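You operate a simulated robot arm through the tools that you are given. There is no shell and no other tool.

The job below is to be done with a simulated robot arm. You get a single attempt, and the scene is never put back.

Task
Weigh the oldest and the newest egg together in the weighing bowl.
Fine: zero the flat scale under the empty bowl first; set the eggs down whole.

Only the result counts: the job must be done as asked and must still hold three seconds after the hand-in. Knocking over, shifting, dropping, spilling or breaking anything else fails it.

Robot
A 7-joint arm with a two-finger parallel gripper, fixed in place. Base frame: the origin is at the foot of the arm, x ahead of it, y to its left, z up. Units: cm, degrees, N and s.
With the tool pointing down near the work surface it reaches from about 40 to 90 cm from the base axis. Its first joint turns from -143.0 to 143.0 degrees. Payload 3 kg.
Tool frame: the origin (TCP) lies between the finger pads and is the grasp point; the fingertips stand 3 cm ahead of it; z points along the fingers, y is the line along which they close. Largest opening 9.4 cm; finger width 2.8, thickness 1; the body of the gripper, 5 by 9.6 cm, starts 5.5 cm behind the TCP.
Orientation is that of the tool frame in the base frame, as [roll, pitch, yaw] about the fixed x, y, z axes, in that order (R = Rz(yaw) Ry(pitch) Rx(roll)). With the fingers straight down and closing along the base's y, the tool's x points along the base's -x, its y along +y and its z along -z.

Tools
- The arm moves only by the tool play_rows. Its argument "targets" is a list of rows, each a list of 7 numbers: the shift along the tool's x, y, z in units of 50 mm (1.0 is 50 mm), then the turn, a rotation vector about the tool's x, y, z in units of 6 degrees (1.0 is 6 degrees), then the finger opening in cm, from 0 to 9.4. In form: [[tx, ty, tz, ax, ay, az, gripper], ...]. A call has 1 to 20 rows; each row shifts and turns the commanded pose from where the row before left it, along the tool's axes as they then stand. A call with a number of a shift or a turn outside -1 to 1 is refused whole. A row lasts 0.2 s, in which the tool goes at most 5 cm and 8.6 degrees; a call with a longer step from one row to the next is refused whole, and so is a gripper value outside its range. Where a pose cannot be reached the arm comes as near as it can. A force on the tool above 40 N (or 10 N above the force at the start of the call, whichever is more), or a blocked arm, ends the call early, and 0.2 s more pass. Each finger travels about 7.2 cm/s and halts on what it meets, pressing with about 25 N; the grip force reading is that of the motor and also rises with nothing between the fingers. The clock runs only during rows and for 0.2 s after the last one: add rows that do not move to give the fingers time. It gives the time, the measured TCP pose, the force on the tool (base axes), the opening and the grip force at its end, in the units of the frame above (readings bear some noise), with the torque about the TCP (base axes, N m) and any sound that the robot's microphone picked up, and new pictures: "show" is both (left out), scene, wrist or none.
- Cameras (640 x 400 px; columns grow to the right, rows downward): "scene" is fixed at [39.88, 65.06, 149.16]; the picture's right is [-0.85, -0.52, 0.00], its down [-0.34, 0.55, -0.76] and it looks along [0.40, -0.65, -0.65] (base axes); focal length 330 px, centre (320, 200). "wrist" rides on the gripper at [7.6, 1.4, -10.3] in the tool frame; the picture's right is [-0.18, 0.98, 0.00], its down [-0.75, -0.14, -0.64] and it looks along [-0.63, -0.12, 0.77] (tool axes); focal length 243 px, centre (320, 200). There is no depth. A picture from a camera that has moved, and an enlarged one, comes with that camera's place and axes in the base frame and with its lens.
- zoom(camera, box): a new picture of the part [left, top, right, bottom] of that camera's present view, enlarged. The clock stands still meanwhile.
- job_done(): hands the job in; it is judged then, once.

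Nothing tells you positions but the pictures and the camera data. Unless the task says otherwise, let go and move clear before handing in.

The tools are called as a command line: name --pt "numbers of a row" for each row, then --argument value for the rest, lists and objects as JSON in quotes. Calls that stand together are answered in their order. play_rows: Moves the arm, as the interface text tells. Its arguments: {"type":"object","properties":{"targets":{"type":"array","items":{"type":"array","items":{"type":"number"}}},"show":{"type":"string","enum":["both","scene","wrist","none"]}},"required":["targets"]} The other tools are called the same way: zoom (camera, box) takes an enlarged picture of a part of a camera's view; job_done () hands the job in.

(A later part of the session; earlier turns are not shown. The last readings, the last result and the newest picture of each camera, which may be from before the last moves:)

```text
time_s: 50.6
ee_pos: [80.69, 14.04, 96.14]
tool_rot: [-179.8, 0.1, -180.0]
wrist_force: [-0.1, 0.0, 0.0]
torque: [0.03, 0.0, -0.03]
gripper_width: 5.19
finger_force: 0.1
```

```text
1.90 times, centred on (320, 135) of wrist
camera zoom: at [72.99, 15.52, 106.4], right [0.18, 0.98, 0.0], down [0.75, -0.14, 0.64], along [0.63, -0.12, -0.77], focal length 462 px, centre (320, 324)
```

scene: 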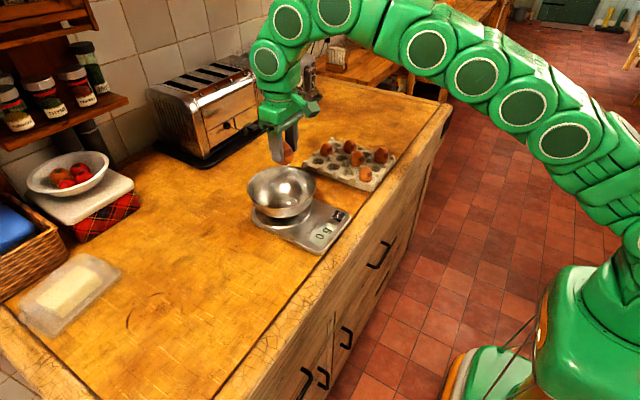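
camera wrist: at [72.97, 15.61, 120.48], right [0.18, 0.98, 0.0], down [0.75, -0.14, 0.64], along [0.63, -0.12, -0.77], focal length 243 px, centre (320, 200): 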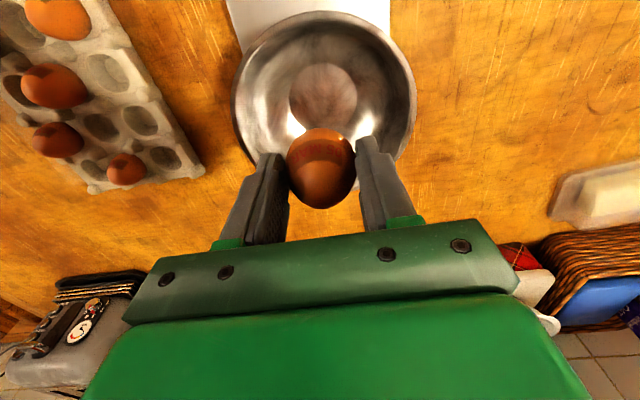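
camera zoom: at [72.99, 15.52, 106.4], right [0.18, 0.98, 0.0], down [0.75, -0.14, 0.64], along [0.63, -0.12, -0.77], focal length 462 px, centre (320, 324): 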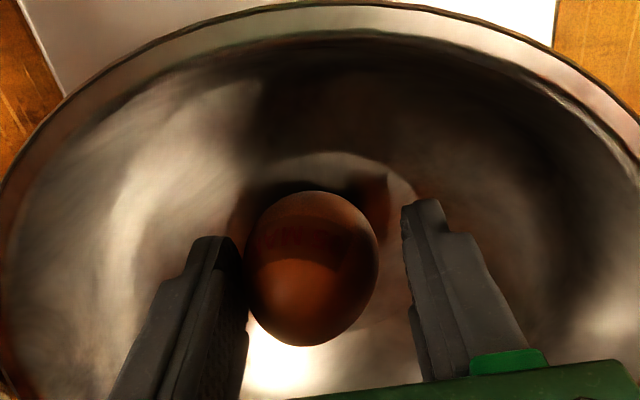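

The scale shows 65 g and the egg stands free, leaning slightly. I'll open further and lift straight out slowly.

play_rows --pt "0 0 0 0 0 0 5.4" --pt "0 0 0 0 0 0 5.6" --pt "0 0 0 0 0 0 5.8" --pt "0 0 0 0 0 0 6.0" --pt "0 0 0 0 0 0 6.2" --pt "0 0 0 0 0 0 6.4" --pt "0 0 0 0 0 0 6.4" --pt "0 0 0 0 0 0 6.4" --show "none"

zoom --camera "scene" --box '[230, 150, 350, 260]'

zoom --camera "wrist" --box '[180, 30, 460, 240]'

```text
time_s: 52.4
ee_pos: [80.73, 13.9, 96.04]
tool_rot: [-179.8, 0.0, -179.9]
wrist_force: [0.7, 0.8, 0.7]
torque: [-0.04, 0.01, 0.02]
gripper_width: 6.38
finger_force: 0.1
```

```text
3.64 times, centred on (290, 205) of scene
camera zoom: at [39.88, 65.06, 149.16], right [-0.85, -0.52, 0.0], down [-0.34, 0.55, -0.76], along [0.4, -0.65, -0.65], focal length 1201 px, centre (429, 182)
```

zoom: 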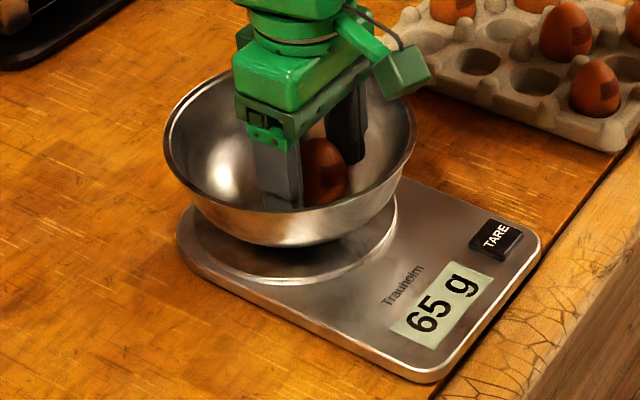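

```text
1.90 times, centred on (320, 135) of wrist
camera zoom: at [73.0, 15.52, 106.39], right [0.18, 0.98, 0.0], down [0.75, -0.14, 0.64], along [0.63, -0.12, -0.77], focal length 462 px, centre (320, 324)
```

zoom: 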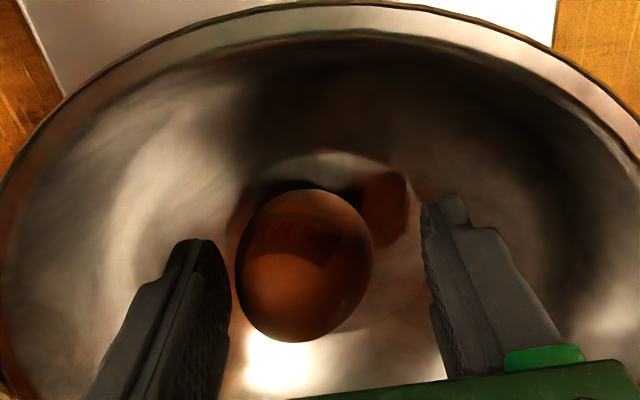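

The egg stands on the bowl's floor by itself. I'll centre the fingers a little around it and lift out slowly.

play_rows --pt "0 -0.03 0 0 0 0 6.4" --pt "0 0 -0.06 0 0 0 6.4" --pt "0 0 -0.1 0 0 0 6.4" --pt "0 -0.02 -0.15 0 0 0 6.4" --pt "0 0 -0.2 0 0 0 6.4" --pt "0 0 -0.3 0 0 0 6.4" --pt "0 0 -0.4 0 0 0 6.4" --pt "0 0 -0.5 0 0 0 6.4" --pt "0 0 -0.5 0 0 0 6.4" --pt "0 0 -0.5 0 0 0 6.4" --pt "0 0 0 0 0 0 6.4"

zoom --camera "scene" --box '[230, 150, 350, 260]'

zoom --camera "wrist" --box '[180, 0, 460, 210]'

```text
time_s: 54.8
ee_pos: [80.48, 13.73, 109.46]
tool_rot: [-179.8, -0.1, 179.9]
wrist_force: [0.6, -0.1, 0.5]
torque: [-0.01, -0.01, -0.04]
gripper_width: 6.4
finger_force: 0.1
camera wrist: at [72.89, 15.33, 119.95], right [0.18, 0.98, 0.0], down [0.75, -0.14, 0.64], along [0.63, -0.12, -0.77], focal length 243 px, centre (320, 200)
```

scene: 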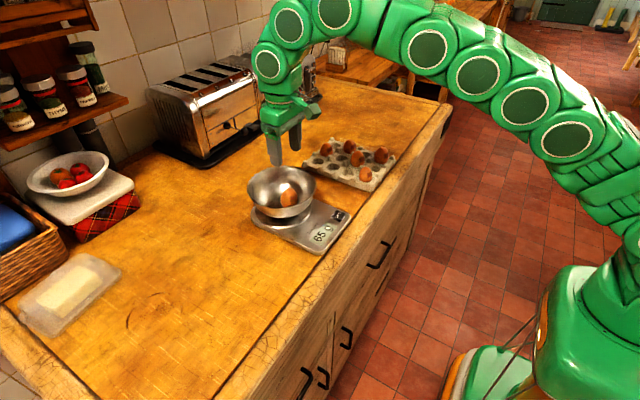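
wrist: 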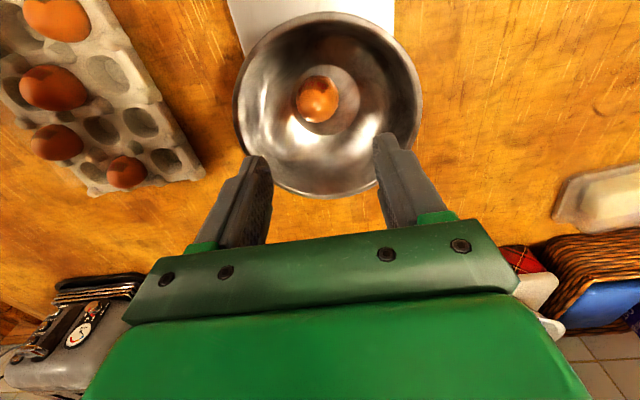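

```text
3.64 times, centred on (290, 205) of scene
camera zoom: at [39.88, 65.06, 149.16], right [-0.85, -0.52, 0.0], down [-0.34, 0.55, -0.76], along [0.4, -0.65, -0.65], focal length 1201 px, centre (429, 182)
```

zoom: 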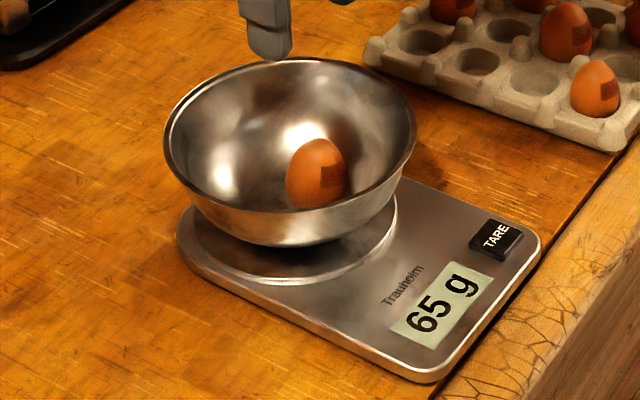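

```text
1.90 times, centred on (320, 105) of wrist
camera zoom: at [72.89, 15.33, 119.95], right [0.18, 0.98, 0.0], down [0.75, -0.14, 0.64], along [0.63, -0.12, -0.77], focal length 462 px, centre (320, 381)
```

zoom: 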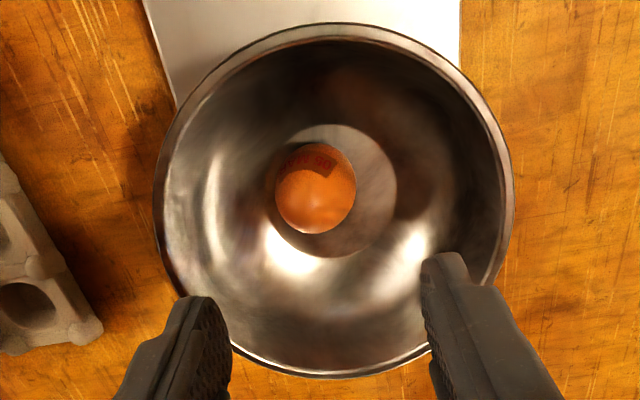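

The 05 MAR egg stands whole at about (80.75, 13.6) in the bowl; scale reads 65 g. Next I go above the 30 MAR egg near (80.6, -20.0) and re-measure it.

play_rows --pt "0 -0.4 0 0 0 0 6.5" --pt "0 -0.7 0 0 0 0 6.5" --pt "0 -0.75 0 0 0 0 6.5" --pt "0 -0.75 0 0 0 0 6.5" --pt "0 -0.75 0 0 0 0 6.5" --pt "0 -0.75 0 0 0 0 6.5" --pt "0 -0.75 0 0 0 0 6.5" --pt "0 -0.75 0 0 0 0 6.5" --pt "0 -0.7 0 0 0 0 6.5" --pt "0 -0.45 0.3 0 0 0 6.5" --pt "0 0 0.6 0 0 0 6.5" --pt "0 0 0.6 0 0 0 6.5" --pt "0 0 0.5 0 0 0 6.5" --pt "0 0 0 0 0 0 6.5"

zoom --camera "wrist" --box '[200, 40, 440, 240]'

zoom --camera "scene" --box '[300, 90, 400, 190]'

```text
time_s: 57.8
ee_pos: [80.67, -19.98, 99.64]
tool_rot: [-179.9, 0.0, -180.0]
wrist_force: [0.4, -0.4, 0.6]
torque: [-0.02, 0.01, 0.01]
gripper_width: 6.47
finger_force: 0.0
camera wrist: at [72.99, -18.45, 110.03], right [0.18, 0.98, 0.0], down [0.75, -0.14, 0.64], along [0.63, -0.12, -0.77], focal length 243 px, centre (320, 200)
```

scene: 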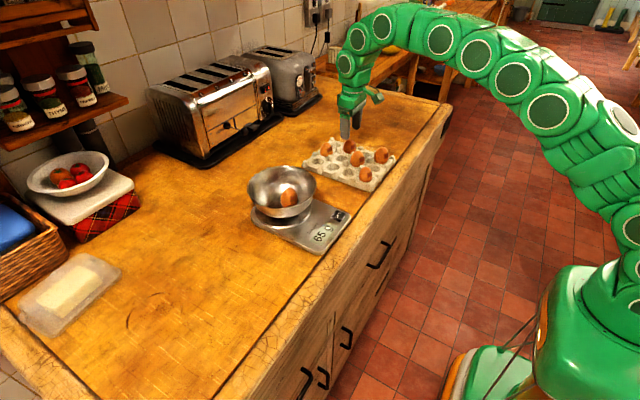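
wrist: 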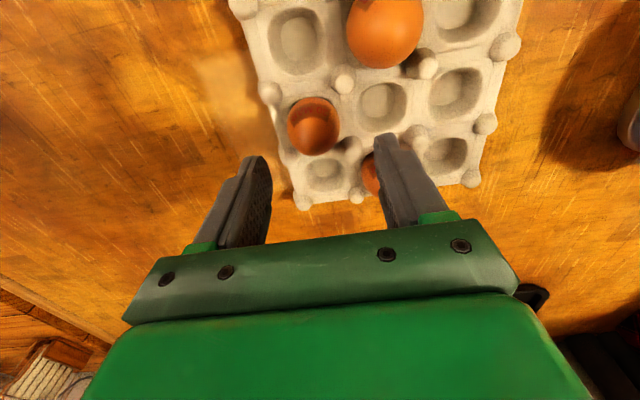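

```text
2.00 times, centred on (320, 140) of wrist
camera zoom: at [72.99, -18.45, 110.03], right [0.18, 0.98, 0.0], down [0.75, -0.14, 0.64], along [0.63, -0.12, -0.77], focal length 485 px, centre (320, 320)
```

zoom: 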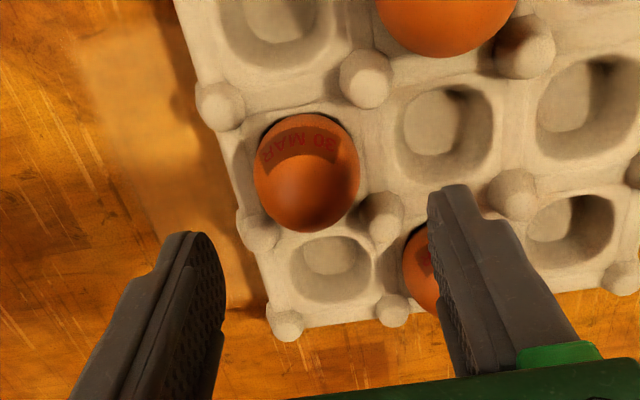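

```text
4.00 times, centred on (350, 140) of scene
camera zoom: at [39.88, 65.06, 149.16], right [-0.85, -0.52, 0.0], down [-0.34, 0.55, -0.76], along [0.4, -0.65, -0.65], focal length 1321 px, centre (200, 440)
```

zoom: 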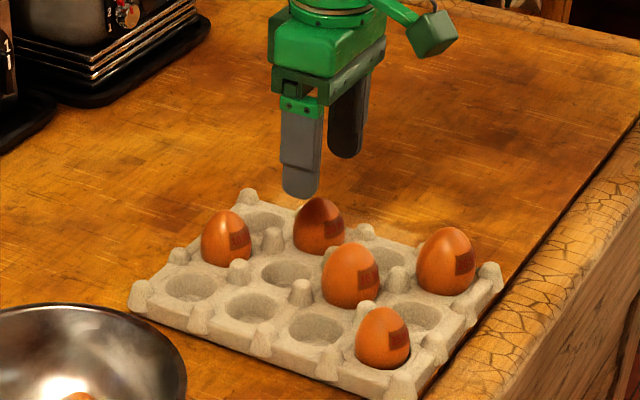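

The 30 MAR egg measures about (80.4, -20.4). I'll shift to it and descend partway, then check centring again.

play_rows --pt "0.05 -0.09 0.1 0 0 0 6.5" --pt "0 0 0.3 0 0 0 6.5" --pt "0 0 0.2 0 0 0 6.5" --pt "0 0 0 0 0 0 6.5" --show "none"

zoom --camera "wrist" --box '[200, 60, 440, 240]'

zoom --camera "scene" --box '[300, 100, 390, 175]'

```text
time_s: 58.8
ee_pos: [80.42, -20.48, 96.69]
tool_rot: [-179.9, 0.0, 180.0]
wrist_force: [-0.3, 0.1, 0.6]
torque: [-0.02, -0.05, -0.03]
gripper_width: 6.48
finger_force: 0.1
```

```text
2.22 times, centred on (320, 150) of wrist
camera zoom: at [72.77, -18.93, 107.02], right [0.18, 0.98, 0.0], down [0.75, -0.14, 0.64], along [0.63, -0.12, -0.77], focal length 539 px, centre (320, 311)
```

zoom: 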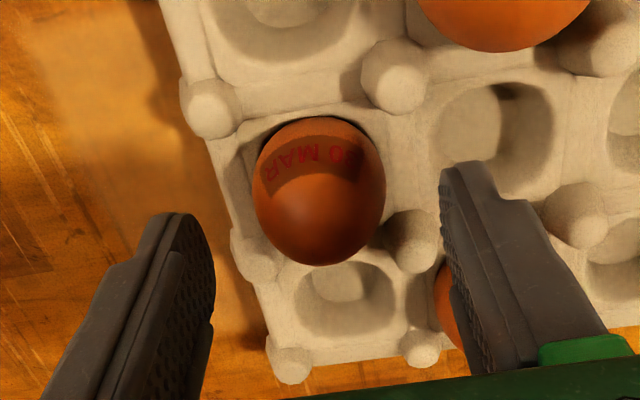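

```text
5.33 times, centred on (345, 138) of scene
camera zoom: at [39.88, 65.06, 149.16], right [-0.85, -0.52, 0.0], down [-0.34, 0.55, -0.76], along [0.4, -0.65, -0.65], focal length 1762 px, centre (187, 533)
```

zoom: 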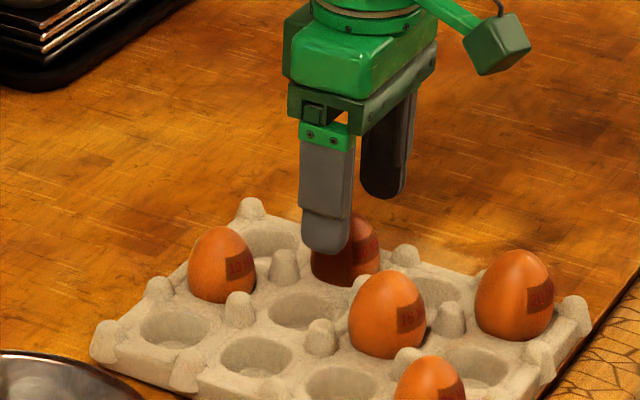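

Well centred. I'll descend to grasp height with a 1 mm y correction and close gradually.

play_rows --pt "0 -0.02 0.2 0 0 0 6.5" --pt "0 0 0.2 0 0 0 6.5" --pt "0 0 0.1 0 0 0 6.5" --pt "0 0 0 0 0 0 5.6" --pt "0 0 0 0 0 0 5.0" --pt "0 0 0 0 0 0 4.7" --pt "0 0 0 0 0 0 4.55" --pt "0 0 0 0 0 0 4.45" --pt "0 0 0 0 0 0 4.45" --show "none"

zoom --camera "wrist" --box '[200, 60, 440, 240]'

zoom --camera "scene" --box '[300, 110, 390, 185]'

```text
time_s: 60.8
ee_pos: [80.36, -20.61, 94.22]
tool_rot: [-179.9, -0.1, -180.0]
wrist_force: [-0.2, -1.0, 0.4]
torque: [0.03, -0.03, 0.01]
gripper_width: 4.44
finger_force: 0.0
```

```text
2.22 times, centred on (320, 150) of wrist
camera zoom: at [72.78, -19.03, 104.53], right [0.18, 0.98, 0.0], down [0.75, -0.14, 0.64], along [0.63, -0.12, -0.77], focal length 539 px, centre (320, 311)
```

zoom: 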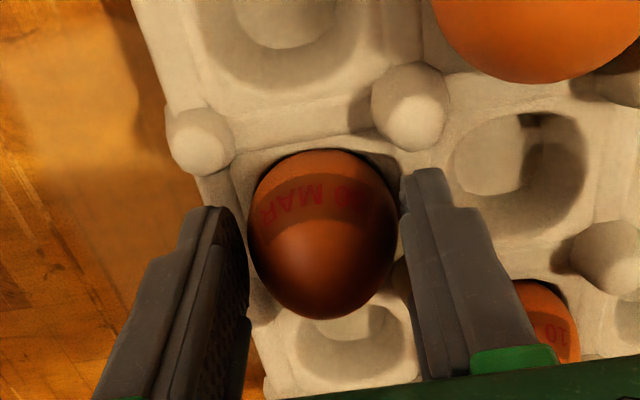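

```text
5.33 times, centred on (345, 148) of scene
camera zoom: at [39.88, 65.06, 149.16], right [-0.85, -0.52, 0.0], down [-0.34, 0.55, -0.76], along [0.4, -0.65, -0.65], focal length 1762 px, centre (187, 480)
```

zoom: 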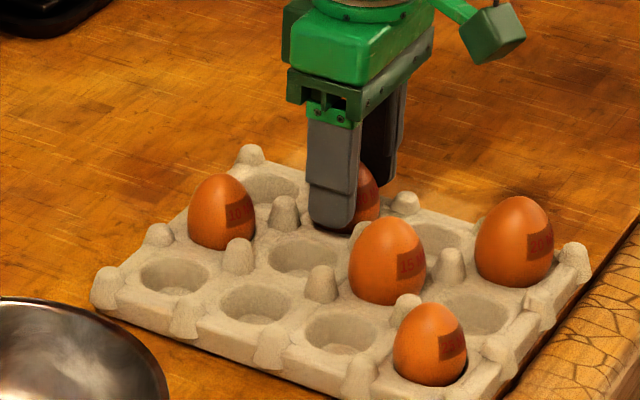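

play_rows --pt "0 0 0 0 0 0 4.38" --pt "0 0 0 0 0 0 4.32" --pt "0 0 0 0 0 0 4.25" --pt "0 0 0 0 0 0 4.2" --pt "0 0 0 0 0 0 4.2" --show "none"

```text
time_s: 62.0
ee_pos: [80.57, -20.61, 94.17]
tool_rot: [-179.9, 0.1, -180.0]
wrist_force: [-0.9, 0.2, -0.1]
torque: [0.02, 0.0, 0.02]
gripper_width: 4.22
finger_force: 0.4
```

play_rows --pt "0 0 0 0 0 0 4.15" --pt "0 0 0 0 0 0 4.1" --pt "0 0 0 0 0 0 4.05" --pt "0 0 0 0 0 0 4.05" --show "none"

zoom --camera "wrist" --box '[200, 60, 440, 240]'

```text
time_s: 63.0
ee_pos: [80.4, -20.55, 94.22]
tool_rot: [-179.8, 0.0, -180.0]
wrist_force: [0.6, 0.6, 0.5]
torque: [0.0, -0.01, -0.02]
gripper_width: 4.15
finger_force: 12.1
```

```text
2.22 times, centred on (320, 150) of wrist
camera zoom: at [72.78, -19.03, 104.52], right [0.18, 0.98, 0.0], down [0.75, -0.14, 0.64], along [0.63, -0.12, -0.77], focal length 539 px, centre (320, 311)
```

zoom: 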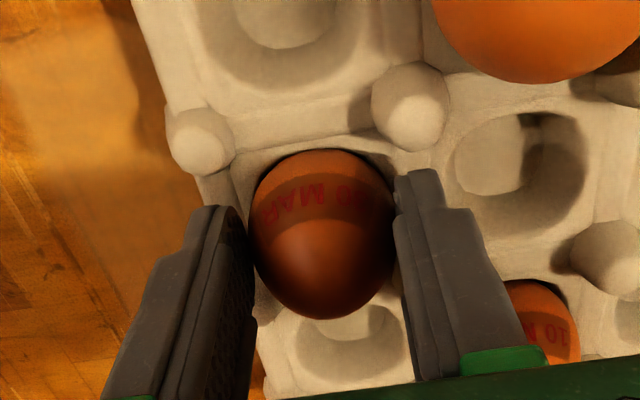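

Firm grip now (4.15 cm, 12 N). I'll lift the 30 MAR egg slowly.

play_rows --pt "0 0 -0.05 0 0 0 4.05" --pt "0 0 -0.1 0 0 0 4.05" --pt "0 0 -0.15 0 0 0 4.05" --pt "0 0 -0.2 0 0 0 4.05" --pt "0 0 -0.2 0 0 0 4.05" --pt "0 0 0 0 0 0 4.05" --show "none"

zoom --camera "wrist" --box '[200, 60, 440, 240]'

zoom --camera "scene" --box '[300, 100, 390, 175]'

```text
time_s: 64.4
ee_pos: [80.48, -20.62, 97.57]
tool_rot: [-179.9, 0.0, 180.0]
wrist_force: [0.3, -0.1, 0.5]
torque: [0.02, -0.01, 0.0]
gripper_width: 4.05
finger_force: 0.1
```

```text
2.22 times, centred on (320, 150) of wrist
camera zoom: at [72.78, -19.02, 108.01], right [0.18, 0.98, 0.0], down [0.75, -0.14, 0.64], along [0.63, -0.12, -0.77], focal length 539 px, centre (320, 311)
```

zoom: 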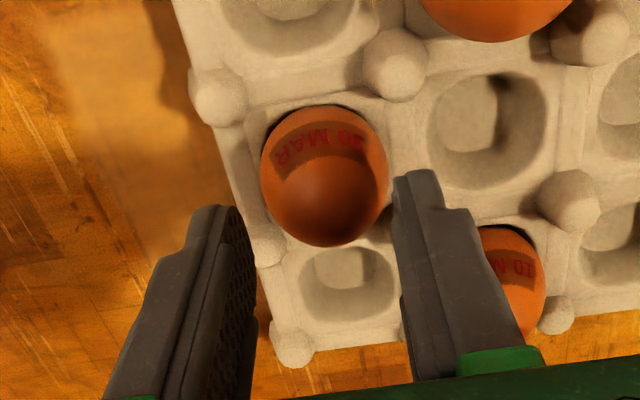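

```text
5.33 times, centred on (345, 138) of scene
camera zoom: at [39.88, 65.06, 149.16], right [-0.85, -0.52, 0.0], down [-0.34, 0.55, -0.76], along [0.4, -0.65, -0.65], focal length 1762 px, centre (187, 533)
```

zoom: 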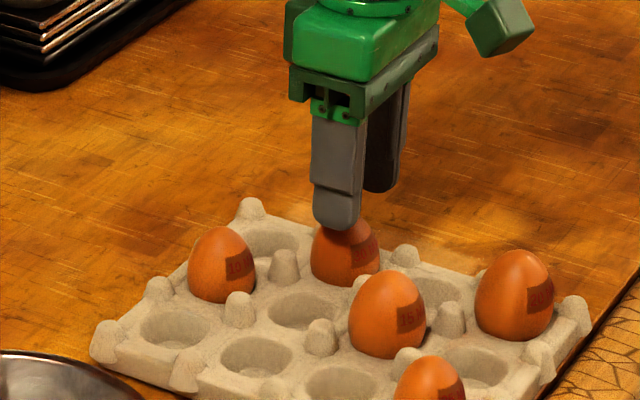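

The egg slipped back into its cup because I gripped above its widest part; it looks intact. I'll open, go lower (tips about z 90.6) and re-grip.

play_rows --pt "0 0 0 0 0 0 5.0" --pt "0 0 0 0 0 0 6.5" --pt "0 0 0 0 0 0 6.5" --pt "0 0.01 0.2 0 0 0 6.5" --pt "0 0 0.3 0 0 0 6.5" --pt "0 0 0.2 0 0 0 6.5" --pt "0 0 0.08 0 0 0 6.5" --pt "0 0 0 0 0 0 6.5" --show "none"

zoom --camera "wrist" --box '[200, 60, 440, 240]'

zoom --camera "scene" --box '[310, 125, 370, 170]'

```text
time_s: 66.2
ee_pos: [80.55, -20.51, 93.74]
tool_rot: [-179.9, 0.0, -180.0]
wrist_force: [0.6, -0.1, 0.2]
torque: [0.01, 0.0, 0.0]
gripper_width: 6.5
finger_force: 0.1
```

```text
2.22 times, centred on (320, 150) of wrist
camera zoom: at [72.76, -18.99, 104.08], right [0.18, 0.98, 0.0], down [0.75, -0.14, 0.64], along [0.63, -0.12, -0.77], focal length 539 px, centre (320, 311)
```

zoom: 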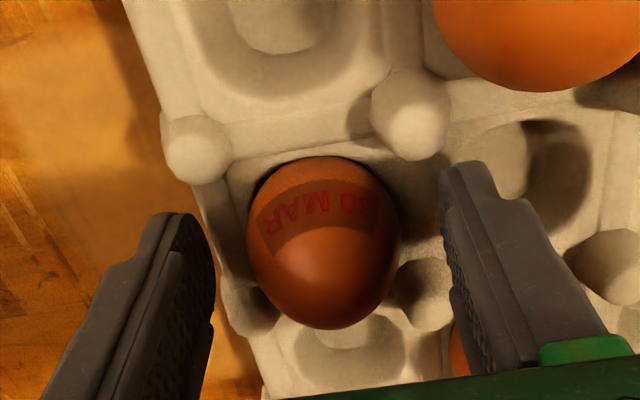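

```text
8.89 times, centred on (340, 148) of scene
camera zoom: at [39.88, 65.06, 149.16], right [-0.85, -0.52, 0.0], down [-0.34, 0.55, -0.76], along [0.4, -0.65, -0.65], focal length 2936 px, centre (142, 667)
```

zoom: 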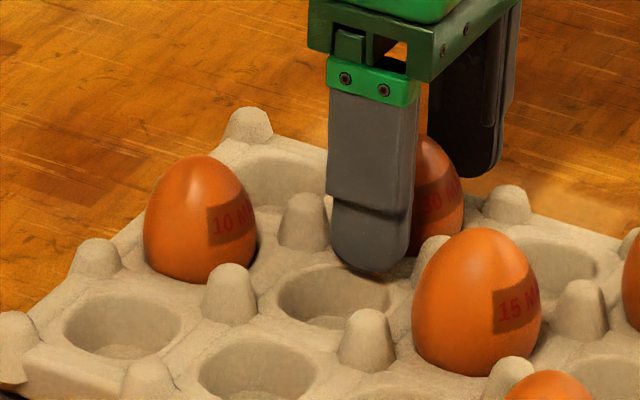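

The egg is intact and the fingers straddle it between the posts. I'll go 2 mm lower and close in small steps, reading the force.

play_rows --pt "0 0 0.05 0 0 0 6.5" --pt "0 0 0 0 0 0 5.6" --pt "0 0 0 0 0 0 5.0" --pt "0 0 0 0 0 0 4.7" --pt "0 0 0 0 0 0 4.5" --pt "0 0 0 0 0 0 4.4" --pt "0 0 0 0 0 0 4.3" --pt "0 0 0 0 0 0 4.3" --show "none"

zoom --camera "wrist" --box '[200, 60, 440, 240]'

```text
time_s: 68.0
ee_pos: [80.51, -20.51, 93.52]
tool_rot: [-179.8, 0.0, -180.0]
wrist_force: [-0.9, 0.2, -0.2]
torque: [-0.01, -0.02, 0.04]
gripper_width: 4.34
finger_force: 0.4
```

```text
2.22 times, centred on (320, 150) of wrist
camera zoom: at [72.76, -18.99, 103.84], right [0.18, 0.98, 0.0], down [0.75, -0.14, 0.64], along [0.63, -0.12, -0.77], focal length 539 px, centre (320, 311)
```

zoom: 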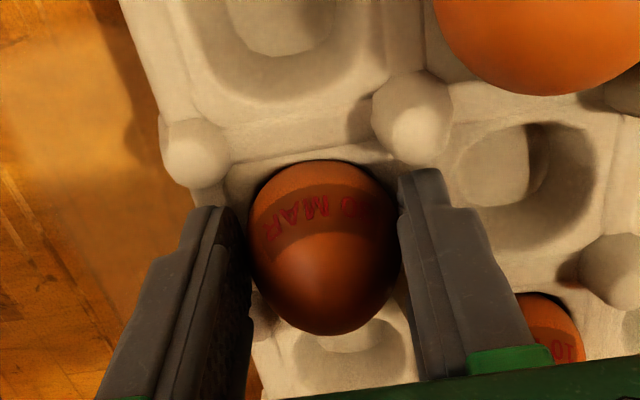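

play_rows --pt "0 0 0 0 0 0 4.25" --pt "0 0 0 0 0 0 4.2" --pt "0 0 0 0 0 0 4.15" --pt "0 0 0 0 0 0 4.15" --show "none"

```text
time_s: 69.0
ee_pos: [80.45, -20.58, 93.65]
tool_rot: [-179.9, -0.1, -179.9]
wrist_force: [-0.6, 0.2, -0.7]
torque: [-0.05, 0.03, 0.0]
gripper_width: 4.25
finger_force: 1.0
```

play_rows --pt "0 0 0 0 0 0 4.15" --pt "0 0 0 0 0 0 4.15" --show "none"

zoom --camera "wrist" --box '[200, 60, 440, 240]'

zoom --camera "scene" --box '[310, 125, 370, 170]'

```text
time_s: 69.6
ee_pos: [80.44, -20.57, 93.55]
tool_rot: [-180.0, 0.1, 180.0]
wrist_force: [-0.6, 0.1, 0.2]
torque: [0.0, -0.02, -0.02]
gripper_width: 4.24
finger_force: 1.8
```

```text
2.22 times, centred on (320, 150) of wrist
camera zoom: at [72.76, -18.99, 103.84], right [0.18, 0.98, 0.0], down [0.75, -0.14, 0.64], along [0.63, -0.12, -0.77], focal length 539 px, centre (320, 311)
```

zoom: 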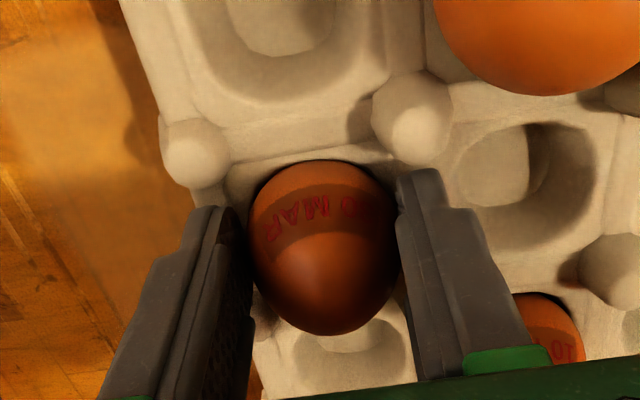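

```text
8.89 times, centred on (340, 148) of scene
camera zoom: at [39.88, 65.06, 149.16], right [-0.85, -0.52, 0.0], down [-0.34, 0.55, -0.76], along [0.4, -0.65, -0.65], focal length 2936 px, centre (142, 667)
```

zoom: 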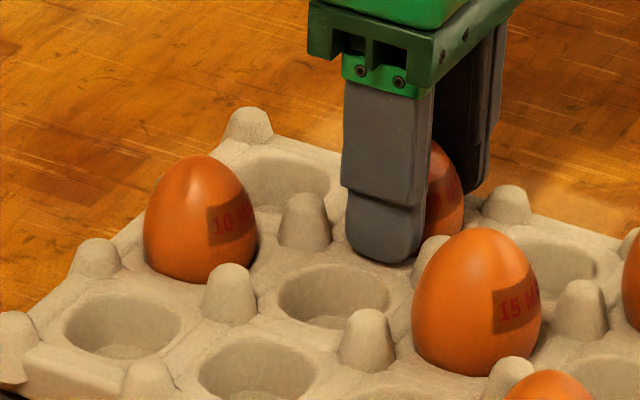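

Contact is only just starting at this width, so the egg's widest part is near the tips. I'll open slightly and feel my way 2 mm lower, watching for the tray.

play_rows --pt "0 0 0 0 0 0 4.5" --pt "0 0 0 0 0 0 4.6" --pt "0 0 0.02 0 0 0 4.6" --pt "0 0 0.02 0 0 0 4.6" --pt "0 0 0 0 0 0 4.6" --show "none"

zoom --camera "scene" --box '[325, 135, 365, 165]'

```text
time_s: 70.8
ee_pos: [80.46, -20.56, 93.31]
tool_rot: [-179.8, 0.0, 180.0]
wrist_force: [0.2, 0.8, -0.6]
torque: [0.01, -0.02, 0.03]
gripper_width: 4.6
finger_force: 0.0
```

```text
13.33 times, centred on (345, 150) of scene
camera zoom: at [39.88, 65.06, 149.16], right [-0.85, -0.52, 0.0], down [-0.34, 0.55, -0.76], along [0.4, -0.65, -0.65], focal length 4404 px, centre (-13, 867)
```

zoom: 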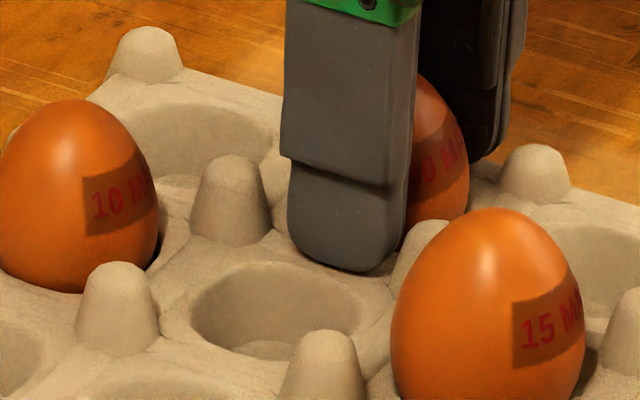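

play_rows --pt "0 0 0.02 0 0 0 4.6" --pt "0 0 0.02 0 0 0 4.6" --pt "0 0 0 0 0 0 4.6" --show "none"

```text
time_s: 71.6
ee_pos: [80.44, -20.53, 93.13]
tool_rot: [-179.8, 0.0, -180.0]
wrist_force: [-1.8, -1.5, 24.1]
torque: [0.28, 0.11, 0.06]
gripper_width: 4.58
finger_force: 0.1
```

The fingertips touched the tray at TCP z about 93.15. I'll raise 1.5 mm at once and then close on the egg.

play_rows --pt "0 0 -0.03 0 0 0 4.6" --pt "0 0 0 0 0 0 4.6" --show "none"

zoom --camera "scene" --box '[300, 110, 400, 190]'

zoom --camera "wrist" --box '[200, 60, 440, 240]'

```text
time_s: 72.2
ee_pos: [80.43, -20.55, 93.23]
tool_rot: [-179.9, -0.1, -179.9]
wrist_force: [3.4, -1.7, 12.6]
torque: [0.08, -0.12, -0.09]
gripper_width: 4.61
finger_force: 0.4
```

```text
5.00 times, centred on (350, 150) of scene
camera zoom: at [39.88, 65.06, 149.16], right [-0.85, -0.52, 0.0], down [-0.34, 0.55, -0.76], along [0.4, -0.65, -0.65], focal length 1652 px, centre (170, 450)
```

zoom: 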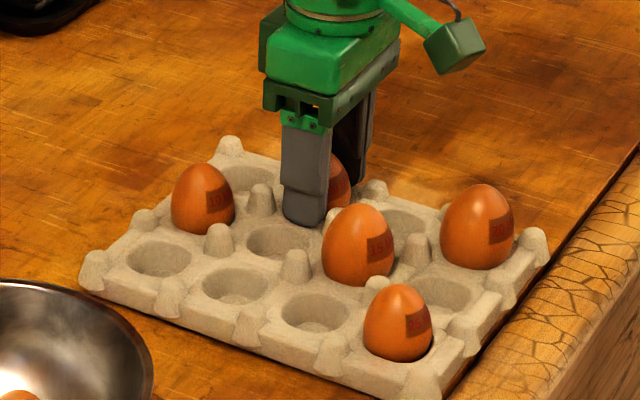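

```text
2.22 times, centred on (320, 150) of wrist
camera zoom: at [72.77, -18.98, 103.6], right [0.18, 0.98, 0.0], down [0.75, -0.14, 0.64], along [0.63, -0.12, -0.77], focal length 539 px, centre (320, 311)
```

zoom: 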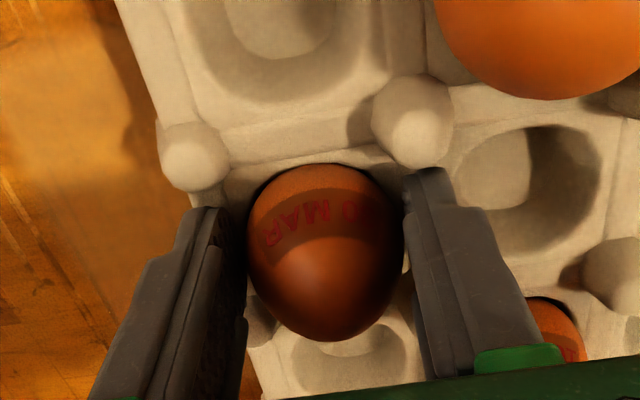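

Still pressing the tray a little; raise another 1.5 mm.

play_rows --pt "0 0 -0.025 0 0 0 4.6" --pt "0 0 0 0 0 0 4.6" --show "none"

```text
time_s: 72.8
ee_pos: [80.39, -20.47, 93.27]
tool_rot: [-179.9, -0.1, 179.9]
wrist_force: [-0.6, -0.4, 0.3]
torque: [0.0, 0.01, 0.01]
gripper_width: 4.63
finger_force: 0.0
```

play_rows --pt "0 0 -0.006 0 0 0 4.5" --pt "0 0 0 0 0 0 4.4" --pt "0 0 0 0 0 0 4.3" --pt "0 0 0 0 0 0 4.22" --pt "0 0 0 0 0 0 4.15" --pt "0 0 0 0 0 0 4.15" --show "none"

zoom --camera "wrist" --box '[200, 60, 440, 240]'

```text
time_s: 74.2
ee_pos: [80.37, -20.58, 93.38]
tool_rot: [-179.9, 0.0, 180.0]
wrist_force: [-0.2, -0.8, 0.2]
torque: [-0.03, 0.02, -0.05]
gripper_width: 4.25
finger_force: 0.8
```

```text
2.22 times, centred on (320, 150) of wrist
camera zoom: at [72.77, -18.95, 103.74], right [0.18, 0.98, 0.0], down [0.75, -0.14, 0.64], along [0.63, -0.12, -0.77], focal length 539 px, centre (320, 311)
```

zoom: 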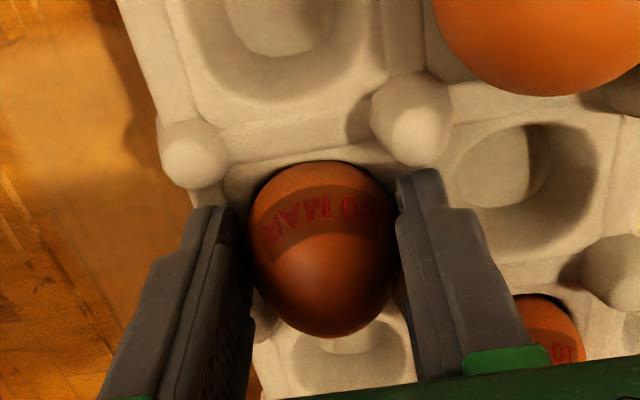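

Contact width is 4.25 here, so the pads now meet the egg's widest part. I'll tighten to about 12 N and lift gently a short way.

play_rows --pt "0 0 0 0 0 0 4.1" --pt "0 0 0 0 0 0 4.05" --pt "0 0 0 0 0 0 4.0" --pt "0 0 0 0 0 0 4.0" --pt "0 0 0 0 0 0 4.0" --show "none"

```text
time_s: 75.4
ee_pos: [80.37, -20.64, 93.36]
tool_rot: [180.0, 0.0, 180.0]
wrist_force: [0.2, 0.1, 0.2]
torque: [-0.03, -0.03, -0.02]
gripper_width: 4.21
finger_force: 11.5
```

play_rows --pt "0 0 -0.02 0 0 0 3.97" --pt "0 0 -0.04 0 0 0 3.97" --pt "0 0 -0.06 0 0 0 3.97" --pt "0 0 -0.08 0 0 0 3.97" --pt "0 0 0 0 0 0 3.97" --show "none"

zoom --camera "wrist" --box '[200, 60, 440, 240]'

zoom --camera "scene" --box '[310, 115, 370, 165]'

```text
time_s: 76.6
ee_pos: [80.36, -20.57, 94.32]
tool_rot: [-179.9, 0.0, -180.0]
wrist_force: [0.1, 0.4, -0.7]
torque: [0.02, 0.02, 0.01]
gripper_width: 4.22
finger_force: 12.0
```

```text
2.22 times, centred on (320, 150) of wrist
camera zoom: at [72.75, -18.93, 104.76], right [0.18, 0.98, 0.0], down [0.75, -0.14, 0.64], along [0.63, -0.12, -0.77], focal length 539 px, centre (320, 311)
```

zoom: 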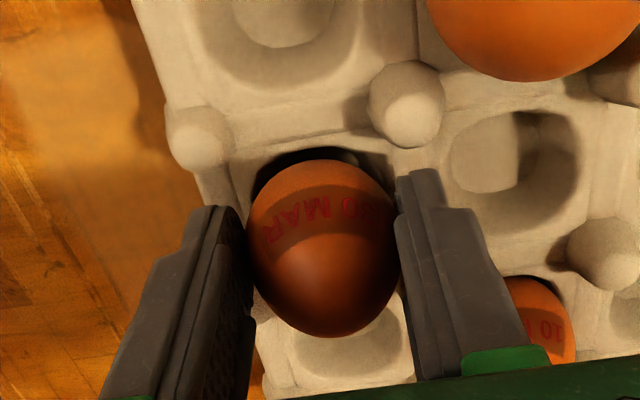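

```text
8.00 times, centred on (340, 140) of scene
camera zoom: at [39.88, 65.06, 149.16], right [-0.85, -0.52, 0.0], down [-0.34, 0.55, -0.76], along [0.4, -0.65, -0.65], focal length 2643 px, centre (160, 680)
```

zoom: 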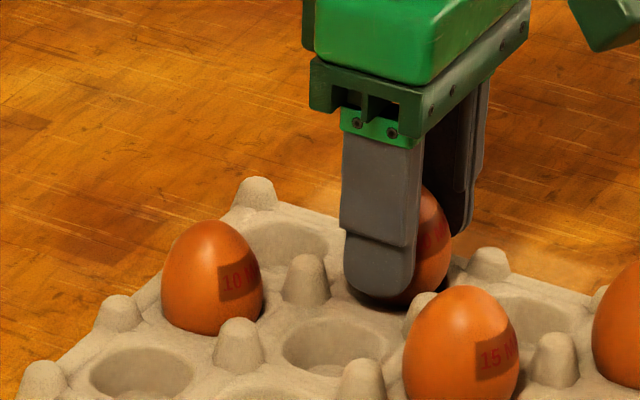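

The egg is held this time (4.22 cm, 12 N) and is out of its cup. I'll carry it at z 110 to above the free +x side of the bowl, around (85.1, 14.4), beside the first egg.

play_rows --pt "0 0 -0.15 0 0 0 3.93" --pt "0 0 -0.3 0 0 0 3.93" --pt "0 0 -0.5 0 0 0 3.93" --pt "0 0 -0.6 0 0 0 3.93" --pt "0 0 -0.6 0 0 0 3.93" --pt "0 0 -0.6 0 0 0 3.93" --pt "0 0 -0.4 0 0 0 3.93" --pt "0 0 0 0 0 0 3.93" --show "scene"

zoom --camera "wrist" --box '[200, 60, 440, 240]'

```text
time_s: 78.4
ee_pos: [80.29, -20.41, 110.07]
tool_rot: [-179.9, 0.0, 179.9]
wrist_force: [0.5, 0.1, 0.2]
torque: [-0.01, -0.04, 0.0]
gripper_width: 4.19
finger_force: 11.8
```

scene: 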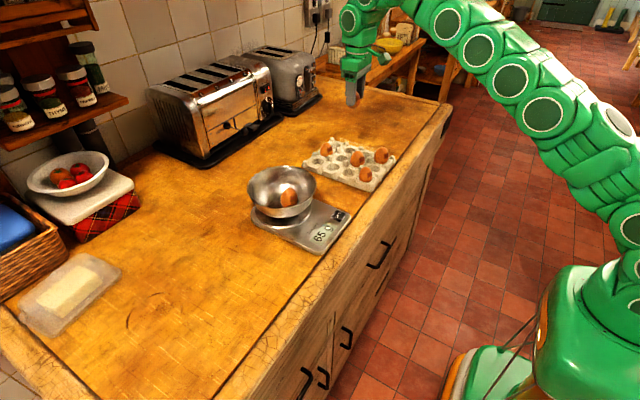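

```text
2.22 times, centred on (320, 150) of wrist
camera zoom: at [72.69, -18.96, 120.48], right [0.18, 0.98, 0.0], down [0.75, -0.14, 0.64], along [0.63, -0.12, -0.77], focal length 539 px, centre (320, 311)
```

zoom: 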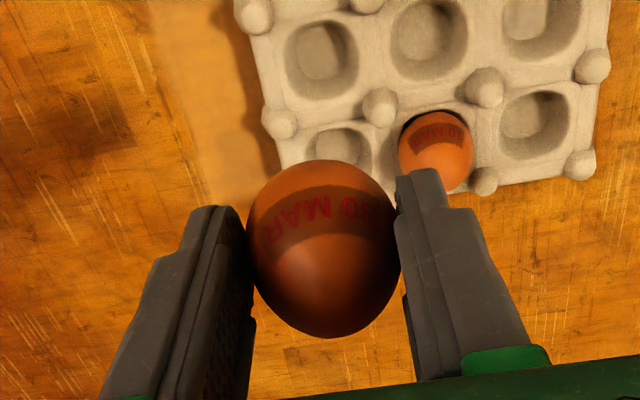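

play_rows --pt "-0.06 0.35 0 0 0 0 3.93" --pt "-0.09 0.6 0 0 0 0 3.93" --pt "-0.09 0.7 0 0 0 0 3.93" --pt "-0.09 0.75 0 0 0 0 3.93" --pt "-0.09 0.75 0 0 0 0 3.93" --pt "-0.09 0.75 0 0 0 0 3.93" --pt "-0.09 0.75 0 0 0 0 3.93" --pt "-0.09 0.75 0 0 0 0 3.93" --pt "-0.09 0.7 0 0 0 0 3.93" --pt "-0.09 0.55 0 0 0 0 3.93" --pt "-0.07 0.33 0 0 0 0 3.93" --pt "0 0 0 0 0 0 3.93" --pt "0 0 0 0 0 0 3.93"

zoom --camera "wrist" --box '[180, 0, 460, 210]'

zoom --camera "scene" --box '[220, 120, 360, 260]'

```text
time_s: 81.2
ee_pos: [84.07, 14.19, 108.67]
tool_rot: [-179.9, 0.0, -180.0]
wrist_force: [0.5, -0.4, -1.2]
torque: [-0.02, 0.0, 0.01]
gripper_width: 4.19
finger_force: 12.3
out of reach, approached as far as the arm can: row 10
camera wrist: at [76.38, 15.77, 119.02], right [0.18, 0.98, 0.0], down [0.75, -0.14, 0.64], along [0.63, -0.12, -0.77], focal length 243 px, centre (320, 200)
```

scene: 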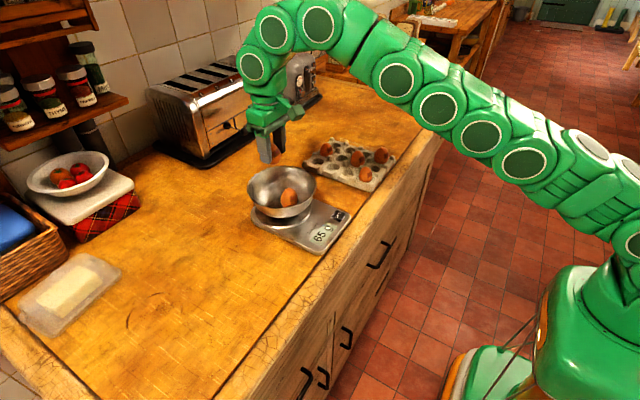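
wrist: 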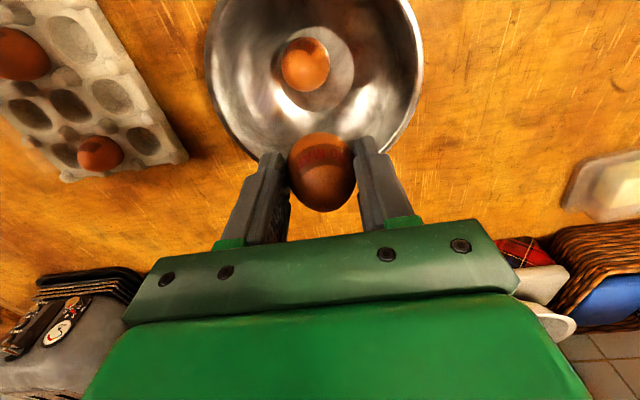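

```text
1.90 times, centred on (320, 105) of wrist
camera zoom: at [76.38, 15.77, 119.02], right [0.18, 0.98, 0.0], down [0.75, -0.14, 0.64], along [0.63, -0.12, -0.77], focal length 462 px, centre (320, 381)
```

zoom: 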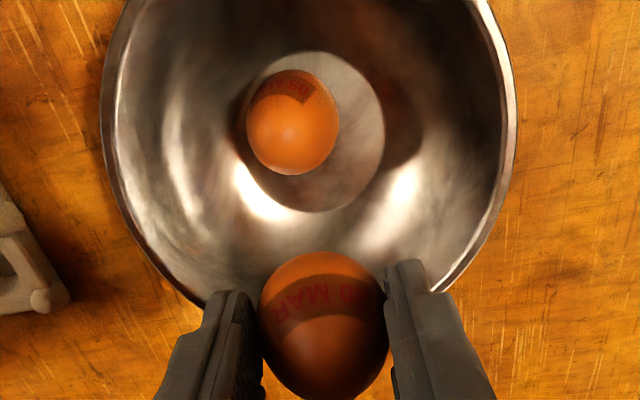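

```text
2.86 times, centred on (290, 190) of scene
camera zoom: at [39.88, 65.06, 149.16], right [-0.85, -0.52, 0.0], down [-0.34, 0.55, -0.76], along [0.4, -0.65, -0.65], focal length 944 px, centre (406, 229)
```

zoom: 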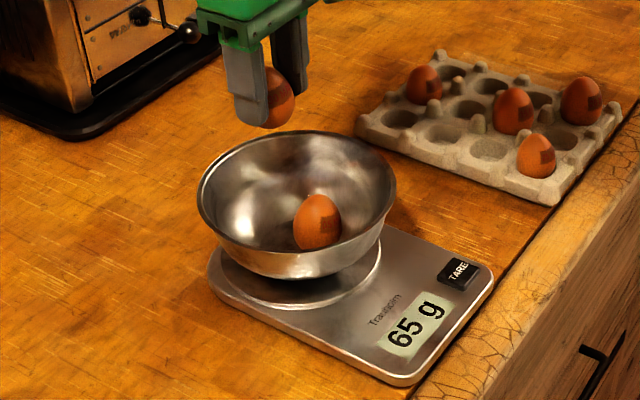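

The arm is at its reach limit at this height (x stopped at 84.1). I'll lower a few centimetres, where the reach is larger, and read the pose before going on.

play_rows --pt "0 0 0.3 0 0 0 3.93" --pt "0 0 0.3 0 0 0 3.93" --pt "0 0 0.3 0 0 0 3.93" --pt "0 0 0 0 0 0 3.93" --show "none"

```text
time_s: 82.2
ee_pos: [84.01, 14.08, 104.17]
tool_rot: [-179.9, -0.1, 180.0]
wrist_force: [0.3, 0.5, -0.2]
torque: [0.01, 0.02, -0.01]
gripper_width: 4.21
finger_force: 12.1
```

play_rows --pt "-0.1 0.08 0.2 0 0 0 3.93" --pt "-0.11 0.09 0.2 0 0 0 3.93" --pt "0 0 0 0 0 0 3.93" --show "none"

zoom --camera "wrist" --box '[180, 0, 460, 210]'

zoom --camera "scene" --box '[220, 120, 360, 260]'

```text
time_s: 83.0
ee_pos: [85.04, 15.04, 102.31]
tool_rot: [-179.8, 0.1, 180.0]
wrist_force: [-0.7, 0.4, -0.8]
torque: [0.01, -0.04, 0.0]
gripper_width: 4.23
finger_force: 12.6
```

```text
1.90 times, centred on (320, 105) of wrist
camera zoom: at [77.4, 16.62, 112.55], right [0.18, 0.98, 0.0], down [0.75, -0.14, 0.64], along [0.63, -0.12, -0.77], focal length 462 px, centre (320, 381)
```

zoom: 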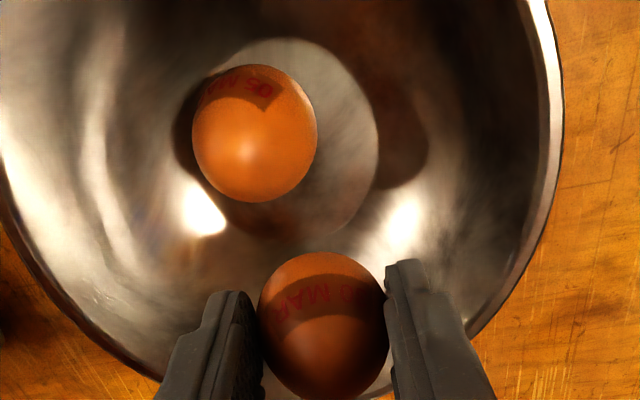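

```text
2.86 times, centred on (290, 190) of scene
camera zoom: at [39.88, 65.06, 149.16], right [-0.85, -0.52, 0.0], down [-0.34, 0.55, -0.76], along [0.4, -0.65, -0.65], focal length 944 px, centre (406, 229)
```

zoom: 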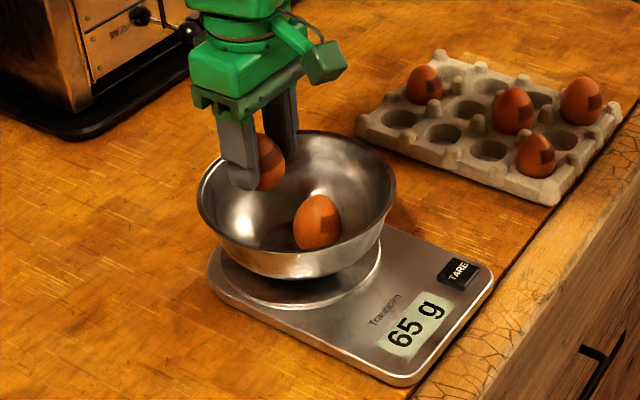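

Position (85.0, 15.0) is reached; the first egg stays at (80.7, 13.6), leaving a small gap. I'll lower to about 1.3 cm above the floor and inspect.

play_rows --pt "0 0 0.2 0 0 0 3.93" --pt "0 0 0.25 0 0 0 3.93" --pt "0 0 0.25 0 0 0 3.93" --pt "0 0 0.2 0 0 0 3.93" --pt "0 0 0.13 0 0 0 3.93" --pt "0 0 0 0 0 0 3.93" --show "none"

zoom --camera "wrist" --box '[180, 0, 460, 210]'

zoom --camera "scene" --box '[230, 150, 350, 260]'

```text
time_s: 84.4
ee_pos: [85.03, 15.12, 96.97]
tool_rot: [-179.8, 0.1, 180.0]
wrist_force: [-0.5, 0.2, -0.3]
torque: [0.01, 0.02, 0.0]
gripper_width: 4.19
finger_force: 12.1
```

```text
1.90 times, centred on (320, 105) of wrist
camera zoom: at [77.38, 16.61, 107.34], right [0.18, 0.98, 0.0], down [0.75, -0.14, 0.64], along [0.63, -0.12, -0.77], focal length 462 px, centre (320, 381)
```

zoom: 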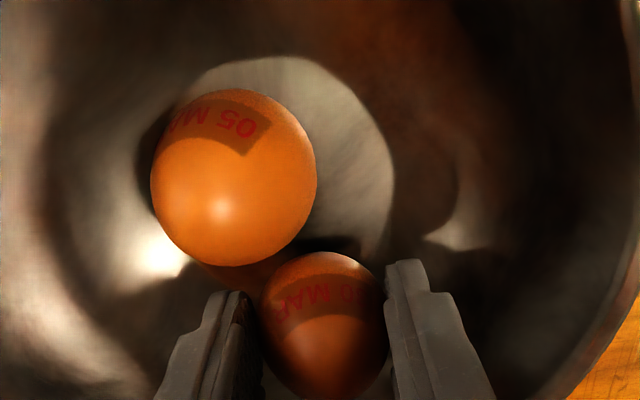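

```text
3.64 times, centred on (290, 205) of scene
camera zoom: at [39.88, 65.06, 149.16], right [-0.85, -0.52, 0.0], down [-0.34, 0.55, -0.76], along [0.4, -0.65, -0.65], focal length 1201 px, centre (429, 182)
```

zoom: 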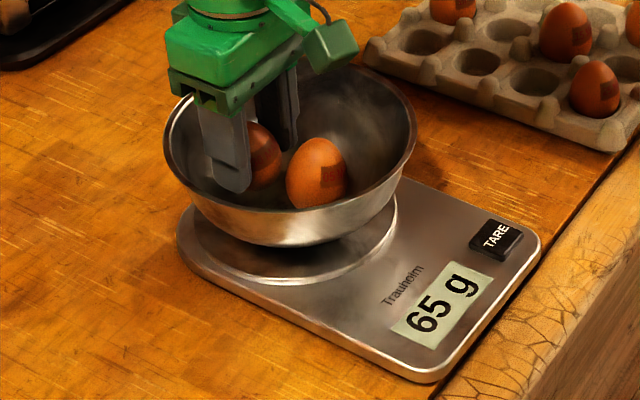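

play_rows --pt "0 0 0.03 0 0 0 3.93" --pt "0 0 0.03 0 0 0 3.93" --pt "0 0 0.03 0 0 0 3.93" --pt "0 0 0.03 0 0 0 3.93" --pt "0 0 0 0 0 0 3.93" --show "none"

zoom --camera "scene" --box '[230, 150, 350, 260]'

```text
time_s: 85.6
ee_pos: [85.08, 14.96, 96.45]
tool_rot: [-180.0, 0.0, 179.9]
wrist_force: [0.0, 0.6, -0.7]
torque: [0.05, 0.03, 0.01]
gripper_width: 4.18
finger_force: 11.8
```

```text
3.64 times, centred on (290, 205) of scene
camera zoom: at [39.88, 65.06, 149.16], right [-0.85, -0.52, 0.0], down [-0.34, 0.55, -0.76], along [0.4, -0.65, -0.65], focal length 1201 px, centre (429, 182)
```

zoom: 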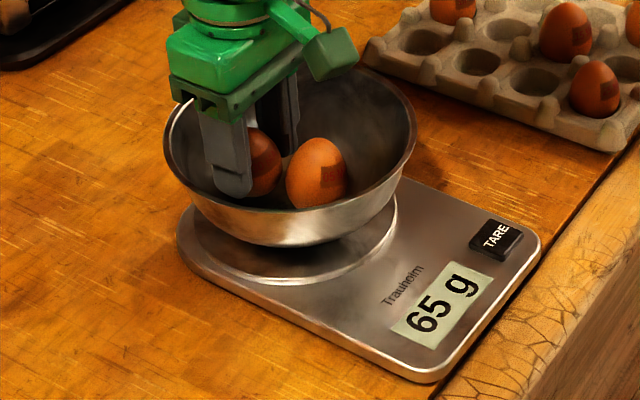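

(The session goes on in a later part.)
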